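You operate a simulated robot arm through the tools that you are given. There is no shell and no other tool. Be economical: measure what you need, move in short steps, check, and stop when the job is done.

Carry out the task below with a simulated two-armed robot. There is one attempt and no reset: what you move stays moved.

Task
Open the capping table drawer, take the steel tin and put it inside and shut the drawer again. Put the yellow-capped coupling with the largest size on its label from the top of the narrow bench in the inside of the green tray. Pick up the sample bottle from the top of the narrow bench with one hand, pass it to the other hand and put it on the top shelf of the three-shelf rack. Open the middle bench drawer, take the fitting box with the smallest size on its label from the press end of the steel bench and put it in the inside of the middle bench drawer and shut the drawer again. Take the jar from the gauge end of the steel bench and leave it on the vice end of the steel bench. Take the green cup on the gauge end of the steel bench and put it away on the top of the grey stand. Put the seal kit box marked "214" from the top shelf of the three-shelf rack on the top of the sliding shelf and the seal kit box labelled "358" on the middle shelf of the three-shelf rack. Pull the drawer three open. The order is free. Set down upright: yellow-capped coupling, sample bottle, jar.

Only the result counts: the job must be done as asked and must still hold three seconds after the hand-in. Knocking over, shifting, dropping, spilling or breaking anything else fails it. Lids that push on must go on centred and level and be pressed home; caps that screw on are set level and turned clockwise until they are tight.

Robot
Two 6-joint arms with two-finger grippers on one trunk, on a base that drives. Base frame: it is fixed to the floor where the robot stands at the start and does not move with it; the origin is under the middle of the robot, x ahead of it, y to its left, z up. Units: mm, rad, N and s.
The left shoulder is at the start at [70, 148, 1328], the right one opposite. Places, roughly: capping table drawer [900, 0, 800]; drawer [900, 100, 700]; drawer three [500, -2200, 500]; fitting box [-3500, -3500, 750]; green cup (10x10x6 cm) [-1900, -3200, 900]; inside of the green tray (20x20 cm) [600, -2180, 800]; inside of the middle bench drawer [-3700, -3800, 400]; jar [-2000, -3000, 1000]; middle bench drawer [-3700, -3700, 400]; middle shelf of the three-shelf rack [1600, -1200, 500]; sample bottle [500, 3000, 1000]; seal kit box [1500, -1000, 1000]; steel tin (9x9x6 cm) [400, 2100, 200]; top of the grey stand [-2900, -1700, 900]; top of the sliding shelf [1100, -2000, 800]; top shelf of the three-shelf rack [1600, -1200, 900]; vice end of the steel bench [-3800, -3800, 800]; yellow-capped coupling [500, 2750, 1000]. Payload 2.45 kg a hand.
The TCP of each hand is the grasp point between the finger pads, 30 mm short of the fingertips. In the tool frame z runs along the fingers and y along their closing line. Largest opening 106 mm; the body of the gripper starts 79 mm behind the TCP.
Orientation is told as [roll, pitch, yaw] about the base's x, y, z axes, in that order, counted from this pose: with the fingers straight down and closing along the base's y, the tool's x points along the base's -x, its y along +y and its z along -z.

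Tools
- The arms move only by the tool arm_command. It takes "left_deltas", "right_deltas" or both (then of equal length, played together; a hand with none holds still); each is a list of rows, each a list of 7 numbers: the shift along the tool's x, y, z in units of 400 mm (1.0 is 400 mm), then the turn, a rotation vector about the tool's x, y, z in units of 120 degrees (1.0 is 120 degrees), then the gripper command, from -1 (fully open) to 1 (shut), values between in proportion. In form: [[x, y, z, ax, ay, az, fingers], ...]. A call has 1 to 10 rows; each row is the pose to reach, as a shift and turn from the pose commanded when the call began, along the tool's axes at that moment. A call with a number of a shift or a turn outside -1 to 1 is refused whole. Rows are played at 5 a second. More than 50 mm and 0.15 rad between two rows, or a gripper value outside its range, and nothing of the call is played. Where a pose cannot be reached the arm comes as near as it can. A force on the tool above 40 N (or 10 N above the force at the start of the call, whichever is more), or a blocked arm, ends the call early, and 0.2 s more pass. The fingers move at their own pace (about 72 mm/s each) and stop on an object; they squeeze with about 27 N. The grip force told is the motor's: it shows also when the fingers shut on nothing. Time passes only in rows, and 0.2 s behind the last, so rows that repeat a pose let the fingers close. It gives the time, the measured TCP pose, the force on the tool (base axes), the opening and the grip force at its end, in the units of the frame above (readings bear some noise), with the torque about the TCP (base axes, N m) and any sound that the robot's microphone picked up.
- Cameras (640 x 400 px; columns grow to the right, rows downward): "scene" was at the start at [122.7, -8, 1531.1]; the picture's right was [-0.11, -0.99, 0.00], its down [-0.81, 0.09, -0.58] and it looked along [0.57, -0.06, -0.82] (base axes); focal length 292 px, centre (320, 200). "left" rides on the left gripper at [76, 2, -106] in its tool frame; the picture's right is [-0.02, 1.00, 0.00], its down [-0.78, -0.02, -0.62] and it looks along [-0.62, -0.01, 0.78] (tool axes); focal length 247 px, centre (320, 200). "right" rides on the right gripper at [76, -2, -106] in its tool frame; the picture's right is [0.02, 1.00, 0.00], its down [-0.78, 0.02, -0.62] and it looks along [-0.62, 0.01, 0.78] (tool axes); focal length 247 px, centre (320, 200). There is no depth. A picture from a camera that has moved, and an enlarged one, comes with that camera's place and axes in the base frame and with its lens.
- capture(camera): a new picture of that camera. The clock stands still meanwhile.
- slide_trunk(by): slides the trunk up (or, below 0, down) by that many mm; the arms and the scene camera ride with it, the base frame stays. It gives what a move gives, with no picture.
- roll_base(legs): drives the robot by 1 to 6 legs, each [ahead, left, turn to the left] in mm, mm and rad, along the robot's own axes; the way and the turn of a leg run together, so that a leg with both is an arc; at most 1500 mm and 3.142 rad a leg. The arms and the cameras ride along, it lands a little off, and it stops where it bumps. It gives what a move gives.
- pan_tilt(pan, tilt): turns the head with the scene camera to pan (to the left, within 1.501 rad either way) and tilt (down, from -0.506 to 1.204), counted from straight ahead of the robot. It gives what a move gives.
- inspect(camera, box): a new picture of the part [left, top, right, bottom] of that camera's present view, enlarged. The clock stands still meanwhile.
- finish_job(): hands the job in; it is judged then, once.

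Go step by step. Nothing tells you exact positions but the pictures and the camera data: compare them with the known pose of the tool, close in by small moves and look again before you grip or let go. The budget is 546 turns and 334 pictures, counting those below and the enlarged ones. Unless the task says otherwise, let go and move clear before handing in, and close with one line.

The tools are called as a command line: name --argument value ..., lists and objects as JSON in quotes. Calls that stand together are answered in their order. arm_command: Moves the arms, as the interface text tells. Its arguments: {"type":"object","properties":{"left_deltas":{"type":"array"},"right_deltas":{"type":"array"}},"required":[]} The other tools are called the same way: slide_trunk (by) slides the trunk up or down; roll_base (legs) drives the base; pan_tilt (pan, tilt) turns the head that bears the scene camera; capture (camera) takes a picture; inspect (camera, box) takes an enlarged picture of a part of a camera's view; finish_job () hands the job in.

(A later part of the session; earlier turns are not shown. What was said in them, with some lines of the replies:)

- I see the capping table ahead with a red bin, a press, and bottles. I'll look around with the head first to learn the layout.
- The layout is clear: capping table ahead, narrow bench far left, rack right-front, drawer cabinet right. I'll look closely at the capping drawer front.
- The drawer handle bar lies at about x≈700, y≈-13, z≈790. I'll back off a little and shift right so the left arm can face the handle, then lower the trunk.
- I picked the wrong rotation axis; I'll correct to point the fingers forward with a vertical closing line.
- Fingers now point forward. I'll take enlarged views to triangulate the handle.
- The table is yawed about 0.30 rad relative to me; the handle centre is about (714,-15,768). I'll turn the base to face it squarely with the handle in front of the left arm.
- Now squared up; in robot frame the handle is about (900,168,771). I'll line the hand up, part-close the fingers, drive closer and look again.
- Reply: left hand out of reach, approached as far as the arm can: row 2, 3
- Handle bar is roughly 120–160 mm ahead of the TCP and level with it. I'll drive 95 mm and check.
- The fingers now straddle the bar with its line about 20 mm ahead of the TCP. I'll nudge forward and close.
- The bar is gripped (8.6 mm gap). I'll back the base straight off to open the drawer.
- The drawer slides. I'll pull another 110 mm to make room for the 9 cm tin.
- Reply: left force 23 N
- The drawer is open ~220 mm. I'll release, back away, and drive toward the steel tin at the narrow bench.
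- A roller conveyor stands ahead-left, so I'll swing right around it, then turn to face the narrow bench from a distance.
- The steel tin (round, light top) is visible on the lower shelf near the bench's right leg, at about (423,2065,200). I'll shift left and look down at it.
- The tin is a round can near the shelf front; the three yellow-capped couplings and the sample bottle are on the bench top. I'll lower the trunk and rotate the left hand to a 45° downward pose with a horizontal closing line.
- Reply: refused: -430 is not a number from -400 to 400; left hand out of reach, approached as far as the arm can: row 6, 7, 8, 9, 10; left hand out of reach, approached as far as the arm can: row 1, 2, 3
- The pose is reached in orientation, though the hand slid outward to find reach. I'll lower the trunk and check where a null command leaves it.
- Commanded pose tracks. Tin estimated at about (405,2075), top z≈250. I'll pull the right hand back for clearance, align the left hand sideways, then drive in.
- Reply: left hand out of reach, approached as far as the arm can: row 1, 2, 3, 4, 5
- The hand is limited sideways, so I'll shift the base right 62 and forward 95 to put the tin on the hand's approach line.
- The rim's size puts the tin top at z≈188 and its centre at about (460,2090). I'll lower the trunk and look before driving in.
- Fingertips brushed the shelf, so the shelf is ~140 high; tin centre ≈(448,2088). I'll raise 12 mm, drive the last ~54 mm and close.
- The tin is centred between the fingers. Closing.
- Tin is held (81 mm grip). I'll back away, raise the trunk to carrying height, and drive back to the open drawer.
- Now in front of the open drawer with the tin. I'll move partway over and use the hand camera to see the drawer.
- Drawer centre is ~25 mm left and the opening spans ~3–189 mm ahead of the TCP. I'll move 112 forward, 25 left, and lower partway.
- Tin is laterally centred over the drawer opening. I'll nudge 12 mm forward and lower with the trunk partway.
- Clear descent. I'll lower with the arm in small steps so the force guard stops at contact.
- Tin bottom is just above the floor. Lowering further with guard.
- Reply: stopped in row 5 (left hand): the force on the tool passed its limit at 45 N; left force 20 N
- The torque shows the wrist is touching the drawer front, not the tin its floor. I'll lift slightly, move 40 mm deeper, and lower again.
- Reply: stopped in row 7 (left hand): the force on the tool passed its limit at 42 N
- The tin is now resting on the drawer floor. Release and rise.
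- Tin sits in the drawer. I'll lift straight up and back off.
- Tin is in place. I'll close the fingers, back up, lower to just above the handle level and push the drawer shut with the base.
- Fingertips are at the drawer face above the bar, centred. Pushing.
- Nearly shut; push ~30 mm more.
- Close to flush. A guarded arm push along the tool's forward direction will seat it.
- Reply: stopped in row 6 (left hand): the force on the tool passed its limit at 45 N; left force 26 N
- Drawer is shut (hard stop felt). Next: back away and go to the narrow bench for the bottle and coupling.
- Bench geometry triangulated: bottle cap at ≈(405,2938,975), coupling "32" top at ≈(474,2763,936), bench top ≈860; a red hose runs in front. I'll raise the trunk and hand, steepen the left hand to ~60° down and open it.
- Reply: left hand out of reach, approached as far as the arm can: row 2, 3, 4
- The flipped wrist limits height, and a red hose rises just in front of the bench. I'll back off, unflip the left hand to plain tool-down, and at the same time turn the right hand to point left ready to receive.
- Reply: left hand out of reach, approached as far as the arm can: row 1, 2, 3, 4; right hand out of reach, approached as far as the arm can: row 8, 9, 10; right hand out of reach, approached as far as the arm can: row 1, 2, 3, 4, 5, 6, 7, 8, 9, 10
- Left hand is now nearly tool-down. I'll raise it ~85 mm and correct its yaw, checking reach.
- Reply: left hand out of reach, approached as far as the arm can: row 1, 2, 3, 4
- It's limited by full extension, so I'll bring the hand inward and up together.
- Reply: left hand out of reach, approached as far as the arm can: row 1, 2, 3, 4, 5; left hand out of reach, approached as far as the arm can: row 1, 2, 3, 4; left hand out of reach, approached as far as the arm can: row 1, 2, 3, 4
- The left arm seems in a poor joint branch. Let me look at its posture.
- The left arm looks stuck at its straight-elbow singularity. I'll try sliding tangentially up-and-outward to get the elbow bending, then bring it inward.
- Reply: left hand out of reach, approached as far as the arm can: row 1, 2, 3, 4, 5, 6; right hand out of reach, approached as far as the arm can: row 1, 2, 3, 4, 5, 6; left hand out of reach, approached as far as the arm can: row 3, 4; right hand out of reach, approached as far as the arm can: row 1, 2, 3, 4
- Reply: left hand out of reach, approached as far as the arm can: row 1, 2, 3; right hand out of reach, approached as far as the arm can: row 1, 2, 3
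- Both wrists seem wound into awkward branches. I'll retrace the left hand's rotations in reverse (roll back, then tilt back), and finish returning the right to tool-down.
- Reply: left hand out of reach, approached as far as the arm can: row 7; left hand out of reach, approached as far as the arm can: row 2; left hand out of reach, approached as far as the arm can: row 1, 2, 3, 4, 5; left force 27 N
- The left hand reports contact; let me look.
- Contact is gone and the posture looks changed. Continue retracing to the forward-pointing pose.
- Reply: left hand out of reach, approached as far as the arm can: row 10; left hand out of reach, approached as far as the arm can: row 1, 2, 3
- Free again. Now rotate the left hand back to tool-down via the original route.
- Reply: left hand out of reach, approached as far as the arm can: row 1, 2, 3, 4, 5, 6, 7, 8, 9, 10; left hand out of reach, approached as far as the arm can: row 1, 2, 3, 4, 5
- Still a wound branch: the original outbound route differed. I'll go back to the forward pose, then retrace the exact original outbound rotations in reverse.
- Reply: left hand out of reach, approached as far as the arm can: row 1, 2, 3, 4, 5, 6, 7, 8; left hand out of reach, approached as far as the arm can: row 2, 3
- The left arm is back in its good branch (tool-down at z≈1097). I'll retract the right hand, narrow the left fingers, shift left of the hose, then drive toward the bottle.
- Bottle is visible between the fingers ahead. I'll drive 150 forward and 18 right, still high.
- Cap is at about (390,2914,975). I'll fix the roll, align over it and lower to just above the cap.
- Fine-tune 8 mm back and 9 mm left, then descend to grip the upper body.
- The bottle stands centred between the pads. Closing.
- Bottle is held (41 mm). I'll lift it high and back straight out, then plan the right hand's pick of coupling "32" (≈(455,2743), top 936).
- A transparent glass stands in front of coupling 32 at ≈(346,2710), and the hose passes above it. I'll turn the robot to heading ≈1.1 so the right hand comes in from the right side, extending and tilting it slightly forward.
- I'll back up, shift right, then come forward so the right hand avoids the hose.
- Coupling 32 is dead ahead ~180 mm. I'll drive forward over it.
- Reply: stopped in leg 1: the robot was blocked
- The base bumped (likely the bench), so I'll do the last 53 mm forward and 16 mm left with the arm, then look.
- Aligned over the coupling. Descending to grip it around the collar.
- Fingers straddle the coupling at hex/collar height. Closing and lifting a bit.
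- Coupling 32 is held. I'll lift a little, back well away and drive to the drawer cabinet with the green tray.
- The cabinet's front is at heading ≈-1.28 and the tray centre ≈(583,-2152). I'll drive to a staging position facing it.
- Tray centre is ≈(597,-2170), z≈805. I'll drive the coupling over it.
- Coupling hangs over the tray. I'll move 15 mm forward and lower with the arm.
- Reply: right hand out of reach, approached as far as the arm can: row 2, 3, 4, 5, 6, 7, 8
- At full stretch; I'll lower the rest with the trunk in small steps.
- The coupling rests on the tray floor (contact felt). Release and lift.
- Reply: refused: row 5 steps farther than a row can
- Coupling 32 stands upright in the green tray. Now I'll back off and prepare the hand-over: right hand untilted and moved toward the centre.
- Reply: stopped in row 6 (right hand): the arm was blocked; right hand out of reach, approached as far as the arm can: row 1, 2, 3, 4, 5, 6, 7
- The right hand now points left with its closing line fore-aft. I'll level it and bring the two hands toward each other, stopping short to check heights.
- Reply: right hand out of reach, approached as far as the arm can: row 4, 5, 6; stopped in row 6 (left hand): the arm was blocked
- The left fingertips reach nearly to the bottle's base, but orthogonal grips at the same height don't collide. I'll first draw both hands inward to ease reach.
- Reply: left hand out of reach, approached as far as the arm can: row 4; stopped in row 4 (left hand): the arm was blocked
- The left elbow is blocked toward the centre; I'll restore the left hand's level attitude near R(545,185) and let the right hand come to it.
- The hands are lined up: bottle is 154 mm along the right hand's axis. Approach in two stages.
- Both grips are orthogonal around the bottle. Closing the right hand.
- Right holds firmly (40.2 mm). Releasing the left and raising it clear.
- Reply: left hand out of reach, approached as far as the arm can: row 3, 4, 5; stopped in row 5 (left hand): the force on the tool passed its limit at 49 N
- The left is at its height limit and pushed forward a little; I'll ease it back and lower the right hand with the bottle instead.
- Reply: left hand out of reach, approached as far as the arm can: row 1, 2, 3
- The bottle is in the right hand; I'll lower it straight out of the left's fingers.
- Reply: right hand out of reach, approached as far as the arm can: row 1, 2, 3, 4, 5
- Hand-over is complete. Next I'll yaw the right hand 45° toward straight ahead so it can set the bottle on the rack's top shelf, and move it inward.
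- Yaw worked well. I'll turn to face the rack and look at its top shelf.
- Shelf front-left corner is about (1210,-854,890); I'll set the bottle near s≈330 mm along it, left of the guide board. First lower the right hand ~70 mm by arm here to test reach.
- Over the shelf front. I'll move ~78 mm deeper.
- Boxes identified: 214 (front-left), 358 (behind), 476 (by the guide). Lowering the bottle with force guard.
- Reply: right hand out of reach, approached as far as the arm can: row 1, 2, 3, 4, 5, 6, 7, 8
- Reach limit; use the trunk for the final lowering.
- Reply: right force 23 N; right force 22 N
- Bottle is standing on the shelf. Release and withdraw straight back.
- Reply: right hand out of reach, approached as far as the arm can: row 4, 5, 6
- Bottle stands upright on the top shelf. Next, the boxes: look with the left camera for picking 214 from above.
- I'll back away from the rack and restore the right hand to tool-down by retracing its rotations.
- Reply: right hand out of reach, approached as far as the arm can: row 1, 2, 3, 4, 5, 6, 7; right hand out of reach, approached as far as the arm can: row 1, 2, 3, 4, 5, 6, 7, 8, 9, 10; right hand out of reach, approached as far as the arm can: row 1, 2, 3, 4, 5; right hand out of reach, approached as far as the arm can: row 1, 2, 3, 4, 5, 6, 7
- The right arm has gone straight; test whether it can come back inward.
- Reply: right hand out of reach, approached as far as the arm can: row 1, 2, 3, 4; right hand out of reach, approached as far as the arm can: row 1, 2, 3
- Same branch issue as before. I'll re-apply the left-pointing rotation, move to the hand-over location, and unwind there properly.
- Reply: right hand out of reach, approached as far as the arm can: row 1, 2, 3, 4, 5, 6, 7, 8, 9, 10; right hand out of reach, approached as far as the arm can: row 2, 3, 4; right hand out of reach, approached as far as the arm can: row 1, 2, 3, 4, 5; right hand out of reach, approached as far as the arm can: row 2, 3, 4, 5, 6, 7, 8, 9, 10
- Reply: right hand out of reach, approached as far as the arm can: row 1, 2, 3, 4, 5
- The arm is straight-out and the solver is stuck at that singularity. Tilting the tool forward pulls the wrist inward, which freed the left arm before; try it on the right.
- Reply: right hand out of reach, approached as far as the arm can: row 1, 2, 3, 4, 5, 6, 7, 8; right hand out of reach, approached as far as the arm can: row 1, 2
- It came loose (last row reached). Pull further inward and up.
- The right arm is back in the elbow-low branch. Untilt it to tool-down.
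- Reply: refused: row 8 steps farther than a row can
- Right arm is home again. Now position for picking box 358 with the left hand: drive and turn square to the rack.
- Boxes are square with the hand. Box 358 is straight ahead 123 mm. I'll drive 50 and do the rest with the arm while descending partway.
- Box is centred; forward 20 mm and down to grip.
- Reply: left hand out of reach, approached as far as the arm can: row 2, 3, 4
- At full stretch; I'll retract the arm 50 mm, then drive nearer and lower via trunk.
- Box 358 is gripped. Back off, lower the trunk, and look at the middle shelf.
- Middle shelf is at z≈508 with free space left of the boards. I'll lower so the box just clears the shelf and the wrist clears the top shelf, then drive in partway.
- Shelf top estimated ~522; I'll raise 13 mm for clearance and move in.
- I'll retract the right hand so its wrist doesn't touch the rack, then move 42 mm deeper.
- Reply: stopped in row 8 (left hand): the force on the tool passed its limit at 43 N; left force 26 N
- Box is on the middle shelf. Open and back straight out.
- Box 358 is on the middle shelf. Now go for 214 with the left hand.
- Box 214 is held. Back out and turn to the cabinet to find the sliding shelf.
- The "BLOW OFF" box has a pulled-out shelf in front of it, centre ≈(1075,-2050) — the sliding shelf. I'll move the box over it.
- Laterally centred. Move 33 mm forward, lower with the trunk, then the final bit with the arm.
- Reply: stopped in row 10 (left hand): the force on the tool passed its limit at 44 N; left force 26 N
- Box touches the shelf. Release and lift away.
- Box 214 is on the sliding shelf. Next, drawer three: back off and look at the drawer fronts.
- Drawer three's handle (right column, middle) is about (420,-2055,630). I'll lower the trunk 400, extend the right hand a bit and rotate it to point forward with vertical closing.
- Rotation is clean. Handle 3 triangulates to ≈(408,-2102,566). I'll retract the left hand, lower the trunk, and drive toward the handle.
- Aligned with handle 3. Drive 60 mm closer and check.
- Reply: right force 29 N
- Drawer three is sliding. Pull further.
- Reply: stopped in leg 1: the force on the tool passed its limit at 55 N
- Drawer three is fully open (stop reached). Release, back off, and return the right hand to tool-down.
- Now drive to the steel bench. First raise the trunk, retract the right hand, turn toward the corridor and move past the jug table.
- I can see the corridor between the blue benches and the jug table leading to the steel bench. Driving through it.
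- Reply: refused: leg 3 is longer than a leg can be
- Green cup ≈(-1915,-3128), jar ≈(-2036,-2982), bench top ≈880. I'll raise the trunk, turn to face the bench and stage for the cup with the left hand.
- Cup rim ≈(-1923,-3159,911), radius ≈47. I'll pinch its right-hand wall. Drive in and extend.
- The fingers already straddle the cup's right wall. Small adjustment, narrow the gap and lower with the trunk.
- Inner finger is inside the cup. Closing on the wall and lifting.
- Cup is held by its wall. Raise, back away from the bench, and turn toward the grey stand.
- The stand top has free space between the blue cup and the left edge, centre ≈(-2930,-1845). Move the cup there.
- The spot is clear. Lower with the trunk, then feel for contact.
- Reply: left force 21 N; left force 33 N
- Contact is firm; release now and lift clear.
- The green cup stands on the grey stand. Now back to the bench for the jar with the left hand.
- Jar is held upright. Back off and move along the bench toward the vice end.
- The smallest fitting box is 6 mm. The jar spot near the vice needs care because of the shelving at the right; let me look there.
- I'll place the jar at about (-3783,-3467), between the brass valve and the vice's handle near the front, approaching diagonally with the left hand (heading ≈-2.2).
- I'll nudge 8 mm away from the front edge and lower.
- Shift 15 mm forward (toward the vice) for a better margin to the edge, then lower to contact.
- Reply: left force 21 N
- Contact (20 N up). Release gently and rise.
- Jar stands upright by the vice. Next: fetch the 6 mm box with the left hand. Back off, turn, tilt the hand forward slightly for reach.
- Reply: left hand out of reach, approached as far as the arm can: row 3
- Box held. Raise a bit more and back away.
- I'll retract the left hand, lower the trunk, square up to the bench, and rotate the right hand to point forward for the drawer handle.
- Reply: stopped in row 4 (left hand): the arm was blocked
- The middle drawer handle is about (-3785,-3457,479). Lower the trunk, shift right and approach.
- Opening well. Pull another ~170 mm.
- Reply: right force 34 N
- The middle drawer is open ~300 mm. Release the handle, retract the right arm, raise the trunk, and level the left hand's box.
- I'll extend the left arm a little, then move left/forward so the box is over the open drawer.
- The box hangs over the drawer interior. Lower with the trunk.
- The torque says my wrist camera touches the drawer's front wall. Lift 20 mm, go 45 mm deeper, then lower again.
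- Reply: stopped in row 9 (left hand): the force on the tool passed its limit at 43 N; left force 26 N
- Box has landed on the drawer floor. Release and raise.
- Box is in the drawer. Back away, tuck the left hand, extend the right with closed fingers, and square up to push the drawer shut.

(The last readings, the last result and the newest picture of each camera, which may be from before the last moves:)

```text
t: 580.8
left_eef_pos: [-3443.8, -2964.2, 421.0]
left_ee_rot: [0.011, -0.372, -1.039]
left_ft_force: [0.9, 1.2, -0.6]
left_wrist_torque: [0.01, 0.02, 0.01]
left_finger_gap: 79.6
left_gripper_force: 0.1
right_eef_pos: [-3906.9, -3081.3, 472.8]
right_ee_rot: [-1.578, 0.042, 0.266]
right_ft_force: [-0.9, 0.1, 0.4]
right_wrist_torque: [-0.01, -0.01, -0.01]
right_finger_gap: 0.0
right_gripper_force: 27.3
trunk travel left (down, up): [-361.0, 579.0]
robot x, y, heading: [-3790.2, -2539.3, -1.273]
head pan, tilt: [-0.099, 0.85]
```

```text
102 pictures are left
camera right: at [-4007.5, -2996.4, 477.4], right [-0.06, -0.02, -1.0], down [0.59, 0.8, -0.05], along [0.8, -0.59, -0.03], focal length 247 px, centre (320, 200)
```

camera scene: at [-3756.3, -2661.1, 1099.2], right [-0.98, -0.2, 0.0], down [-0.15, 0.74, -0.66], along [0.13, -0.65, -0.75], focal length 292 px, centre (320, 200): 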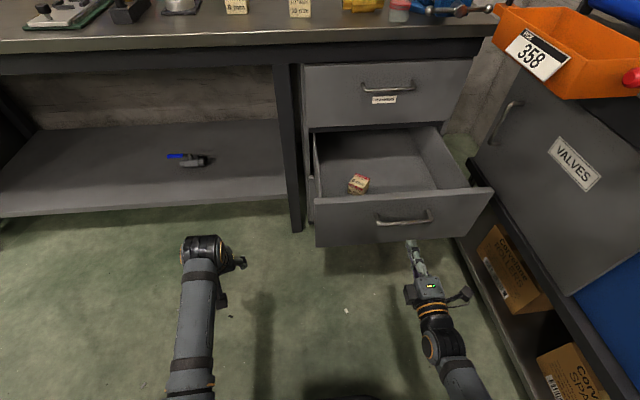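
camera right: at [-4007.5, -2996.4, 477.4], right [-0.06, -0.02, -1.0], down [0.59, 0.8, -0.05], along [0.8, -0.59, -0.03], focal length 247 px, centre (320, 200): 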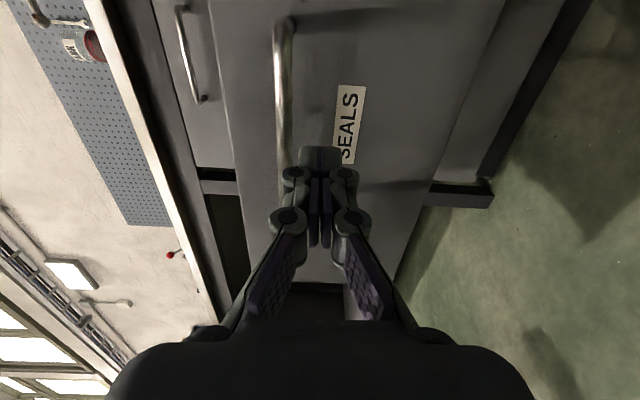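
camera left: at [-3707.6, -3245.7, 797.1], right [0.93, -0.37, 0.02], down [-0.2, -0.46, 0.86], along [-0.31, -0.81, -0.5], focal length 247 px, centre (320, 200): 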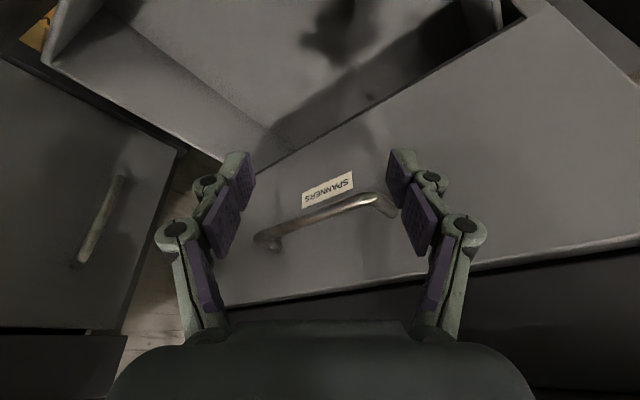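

The 6 mm box lies in the drawer. Pushing the drawer shut.

roll_base --legs '[[330, 0, 0]]'

capture --camera "scene"

```text
t: 583.0
left_eef_pos: [-3342.5, -3284.4, 421.7]
left_ee_rot: [0.011, -0.37, -1.033]
left_ft_force: [0.9, -0.3, 0.5]
left_wrist_torque: [-0.02, 0.0, 0.02]
left_finger_gap: 79.5
left_gripper_force: 0.0
right_eef_pos: [-3803.4, -3401.7, 473.6]
right_ee_rot: [-1.577, 0.042, 0.271]
right_ft_force: [-0.5, 0.5, 0.7]
right_wrist_torque: [-0.03, 0.01, -0.01]
right_finger_gap: 0.0
right_gripper_force: 28.8
trunk travel left (down, up): [-361.0, 579.0]
robot x, y, heading: [-3691.3, -2860.1, -1.268]
head pan, tilt: [-0.099, 0.85]
```

```text
101 pictures are left
camera scene: at [-3656.0, -2982.6, 1099.1], right [-0.98, -0.2, 0.0], down [-0.15, 0.74, -0.66], along [0.13, -0.65, -0.75], focal length 292 px, centre (320, 200)
```

scene: 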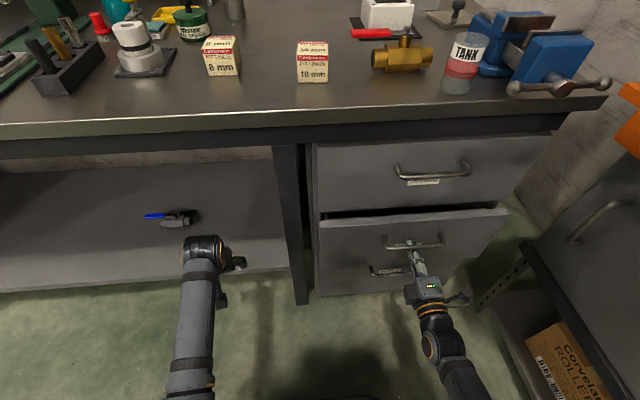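

Nearly shut. Drive a bit more then a guarded arm push.

roll_base --legs '[[22, 0, 0]]'

arm_command --right_deltas '[[0, 0, 0.0125, 0, 0, 0, 1], [0, 0, 0.025, 0, 0, 0, 1], [0, 0, 0.0375, 0, 0, 0, 1], [0, 0, 0.05, 0, 0, 0, 1], [0, 0, 0.0625, 0, 0, 0, 1], [0, 0, 0.075, 0, 0, 0, 1], [0, 0, 0.0875, 0, 0, 0, 1], [0, 0, 0.1, 0, 0, 0, 1]]'

capture --camera "scene"

```text
t: 583.8
left_eef_pos: [-3335.8, -3303.7, 420.1]
left_ee_rot: [0.014, -0.372, -1.033]
left_ft_force: [0.6, -1.1, 0.8]
left_wrist_torque: [0.03, 0.03, -0.02]
left_finger_gap: 79.5
left_gripper_force: 0.0
right_eef_pos: [-3796.8, -3422.8, 471.6]
right_ee_rot: [-1.578, 0.041, 0.27]
right_ft_force: [0.9, 0.1, 0.4]
right_wrist_torque: [0.0, 0.03, 0.02]
right_finger_gap: 0.2
right_gripper_force: 28.5
trunk travel left (down, up): [-361.0, 579.0]
robot x, y, heading: [-3679.6, -2880.0, -1.265]
head pan, tilt: [-0.099, 0.85]
```

```text
t: 585.0
left_eef_pos: [-3335.8, -3303.4, 422.2]
left_ee_rot: [0.011, -0.375, -1.035]
left_ft_force: [0.3, 0.7, 0.7]
left_wrist_torque: [0.02, 0.02, -0.01]
left_finger_gap: 79.5
left_gripper_force: 0.1
right_eef_pos: [-3793.5, -3440.2, 472.4]
right_ee_rot: [-1.575, 0.044, 0.268]
right_ft_force: [-2.8, 18.1, 8.8]
right_wrist_torque: [-0.17, -0.18, 0.25]
right_finger_gap: 6.0
right_gripper_force: 28.9
trunk travel left (down, up): [-361.0, 579.0]
robot x, y, heading: [-3678.5, -2877.4, -1.269]
head pan, tilt: [-0.099, 0.85]
stopped in row 5 (right hand): the force on the tool passed its limit at 50 N (the readings are from after the stop); the commanded pose is now the measured one
```

```text
100 pictures are left
camera scene: at [-3649.8, -2999.0, 1099.7], right [-0.98, -0.2, 0.0], down [-0.15, 0.73, -0.66], along [0.13, -0.65, -0.75], focal length 292 px, centre (320, 200)
```

scene: 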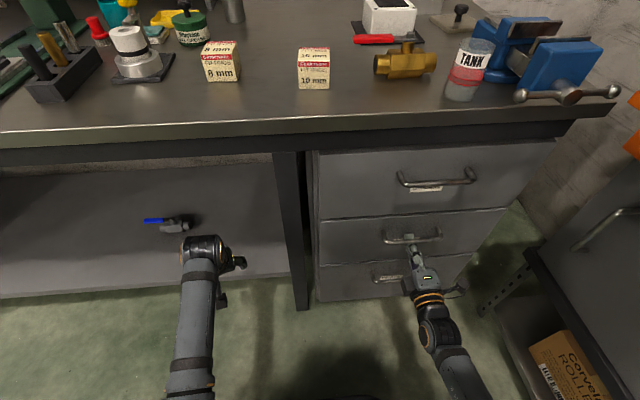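

The middle drawer is flush and shut (hard stop). I'll back clear and take a last look.

roll_base --legs '[[-350, 0, 0]]'

inspect --camera "scene" --box '[180, 0, 520, 240]'

pan_tilt --pan -1.5 --tilt 0.4

capture --camera "scene"

```text
t: 587.2
left_eef_pos: [-3442.1, -2968.3, 421.1]
left_ee_rot: [0.011, -0.374, -1.036]
left_ft_force: [0.5, 0.0, 0.4]
left_wrist_torque: [-0.02, 0.01, 0.01]
left_finger_gap: 79.3
left_gripper_force: 0.0
right_eef_pos: [-3898.4, -3106.3, 471.5]
right_ee_rot: [-1.572, 0.04, 0.266]
right_ft_force: [-0.2, 0.3, 0.5]
right_wrist_torque: [0.01, -0.03, -0.01]
right_finger_gap: 0.1
right_gripper_force: 28.7
trunk travel left (down, up): [-361.0, 579.0]
robot x, y, heading: [-3788.5, -2545.7, -1.267]
head pan, tilt: [-0.099, 0.85]
```

```text
1.67 times, centred on (350, 120) of scene
camera zoom: at [-3754.6, -2666.7, 1099.3], right [-0.98, -0.2, 0.0], down [-0.15, 0.74, -0.66], along [0.13, -0.65, -0.75], focal length 487 px, centre (270, 333)
```

zoom: 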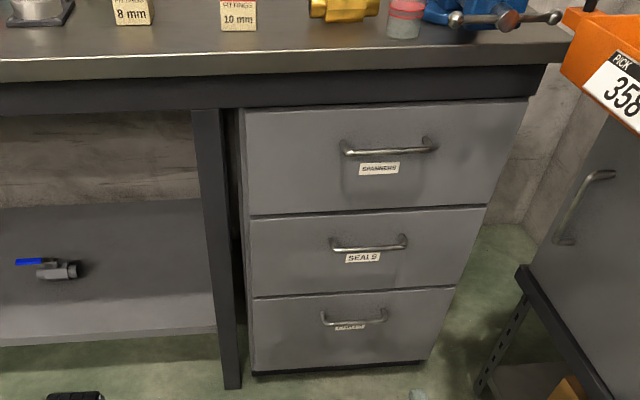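

```text
t: 588.8
left_eef_pos: [-3441.4, -2968.1, 421.0]
left_ee_rot: [0.013, -0.37, -1.035]
left_ft_force: [0.3, -0.1, 0.6]
left_wrist_torque: [0.03, 0.0, -0.02]
left_finger_gap: 79.5
left_gripper_force: 0.0
right_eef_pos: [-3899.0, -3106.1, 469.8]
right_ee_rot: [-1.569, 0.042, 0.267]
right_ft_force: [-0.4, 0.1, 0.5]
right_wrist_torque: [-0.02, 0.0, -0.01]
right_finger_gap: 0.0
right_gripper_force: 28.5
trunk travel left (down, up): [-361.0, 579.0]
robot x, y, heading: [-3785.4, -2537.0, -1.267]
head pan, tilt: [-1.499, 0.4]
```

```text
98 pictures are left
camera scene: at [-3856.4, -2624.3, 1138.3], right [-0.37, 0.93, 0.0], down [0.36, 0.14, -0.92], along [-0.86, -0.34, -0.39], focal length 292 px, centre (320, 200)
```

scene: 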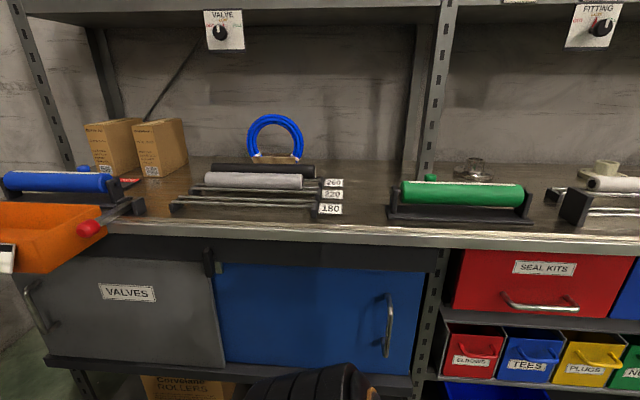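

All the drawers look flush, the jar is upright by the vice, and everything else was placed and checked earlier. Handing in.

finish_job

```text
The job is handed in.
```

I finished every part of the job and handed it in. The capping table drawer and the middle bench drawer are both shut against their stops, and drawer three is fully open.
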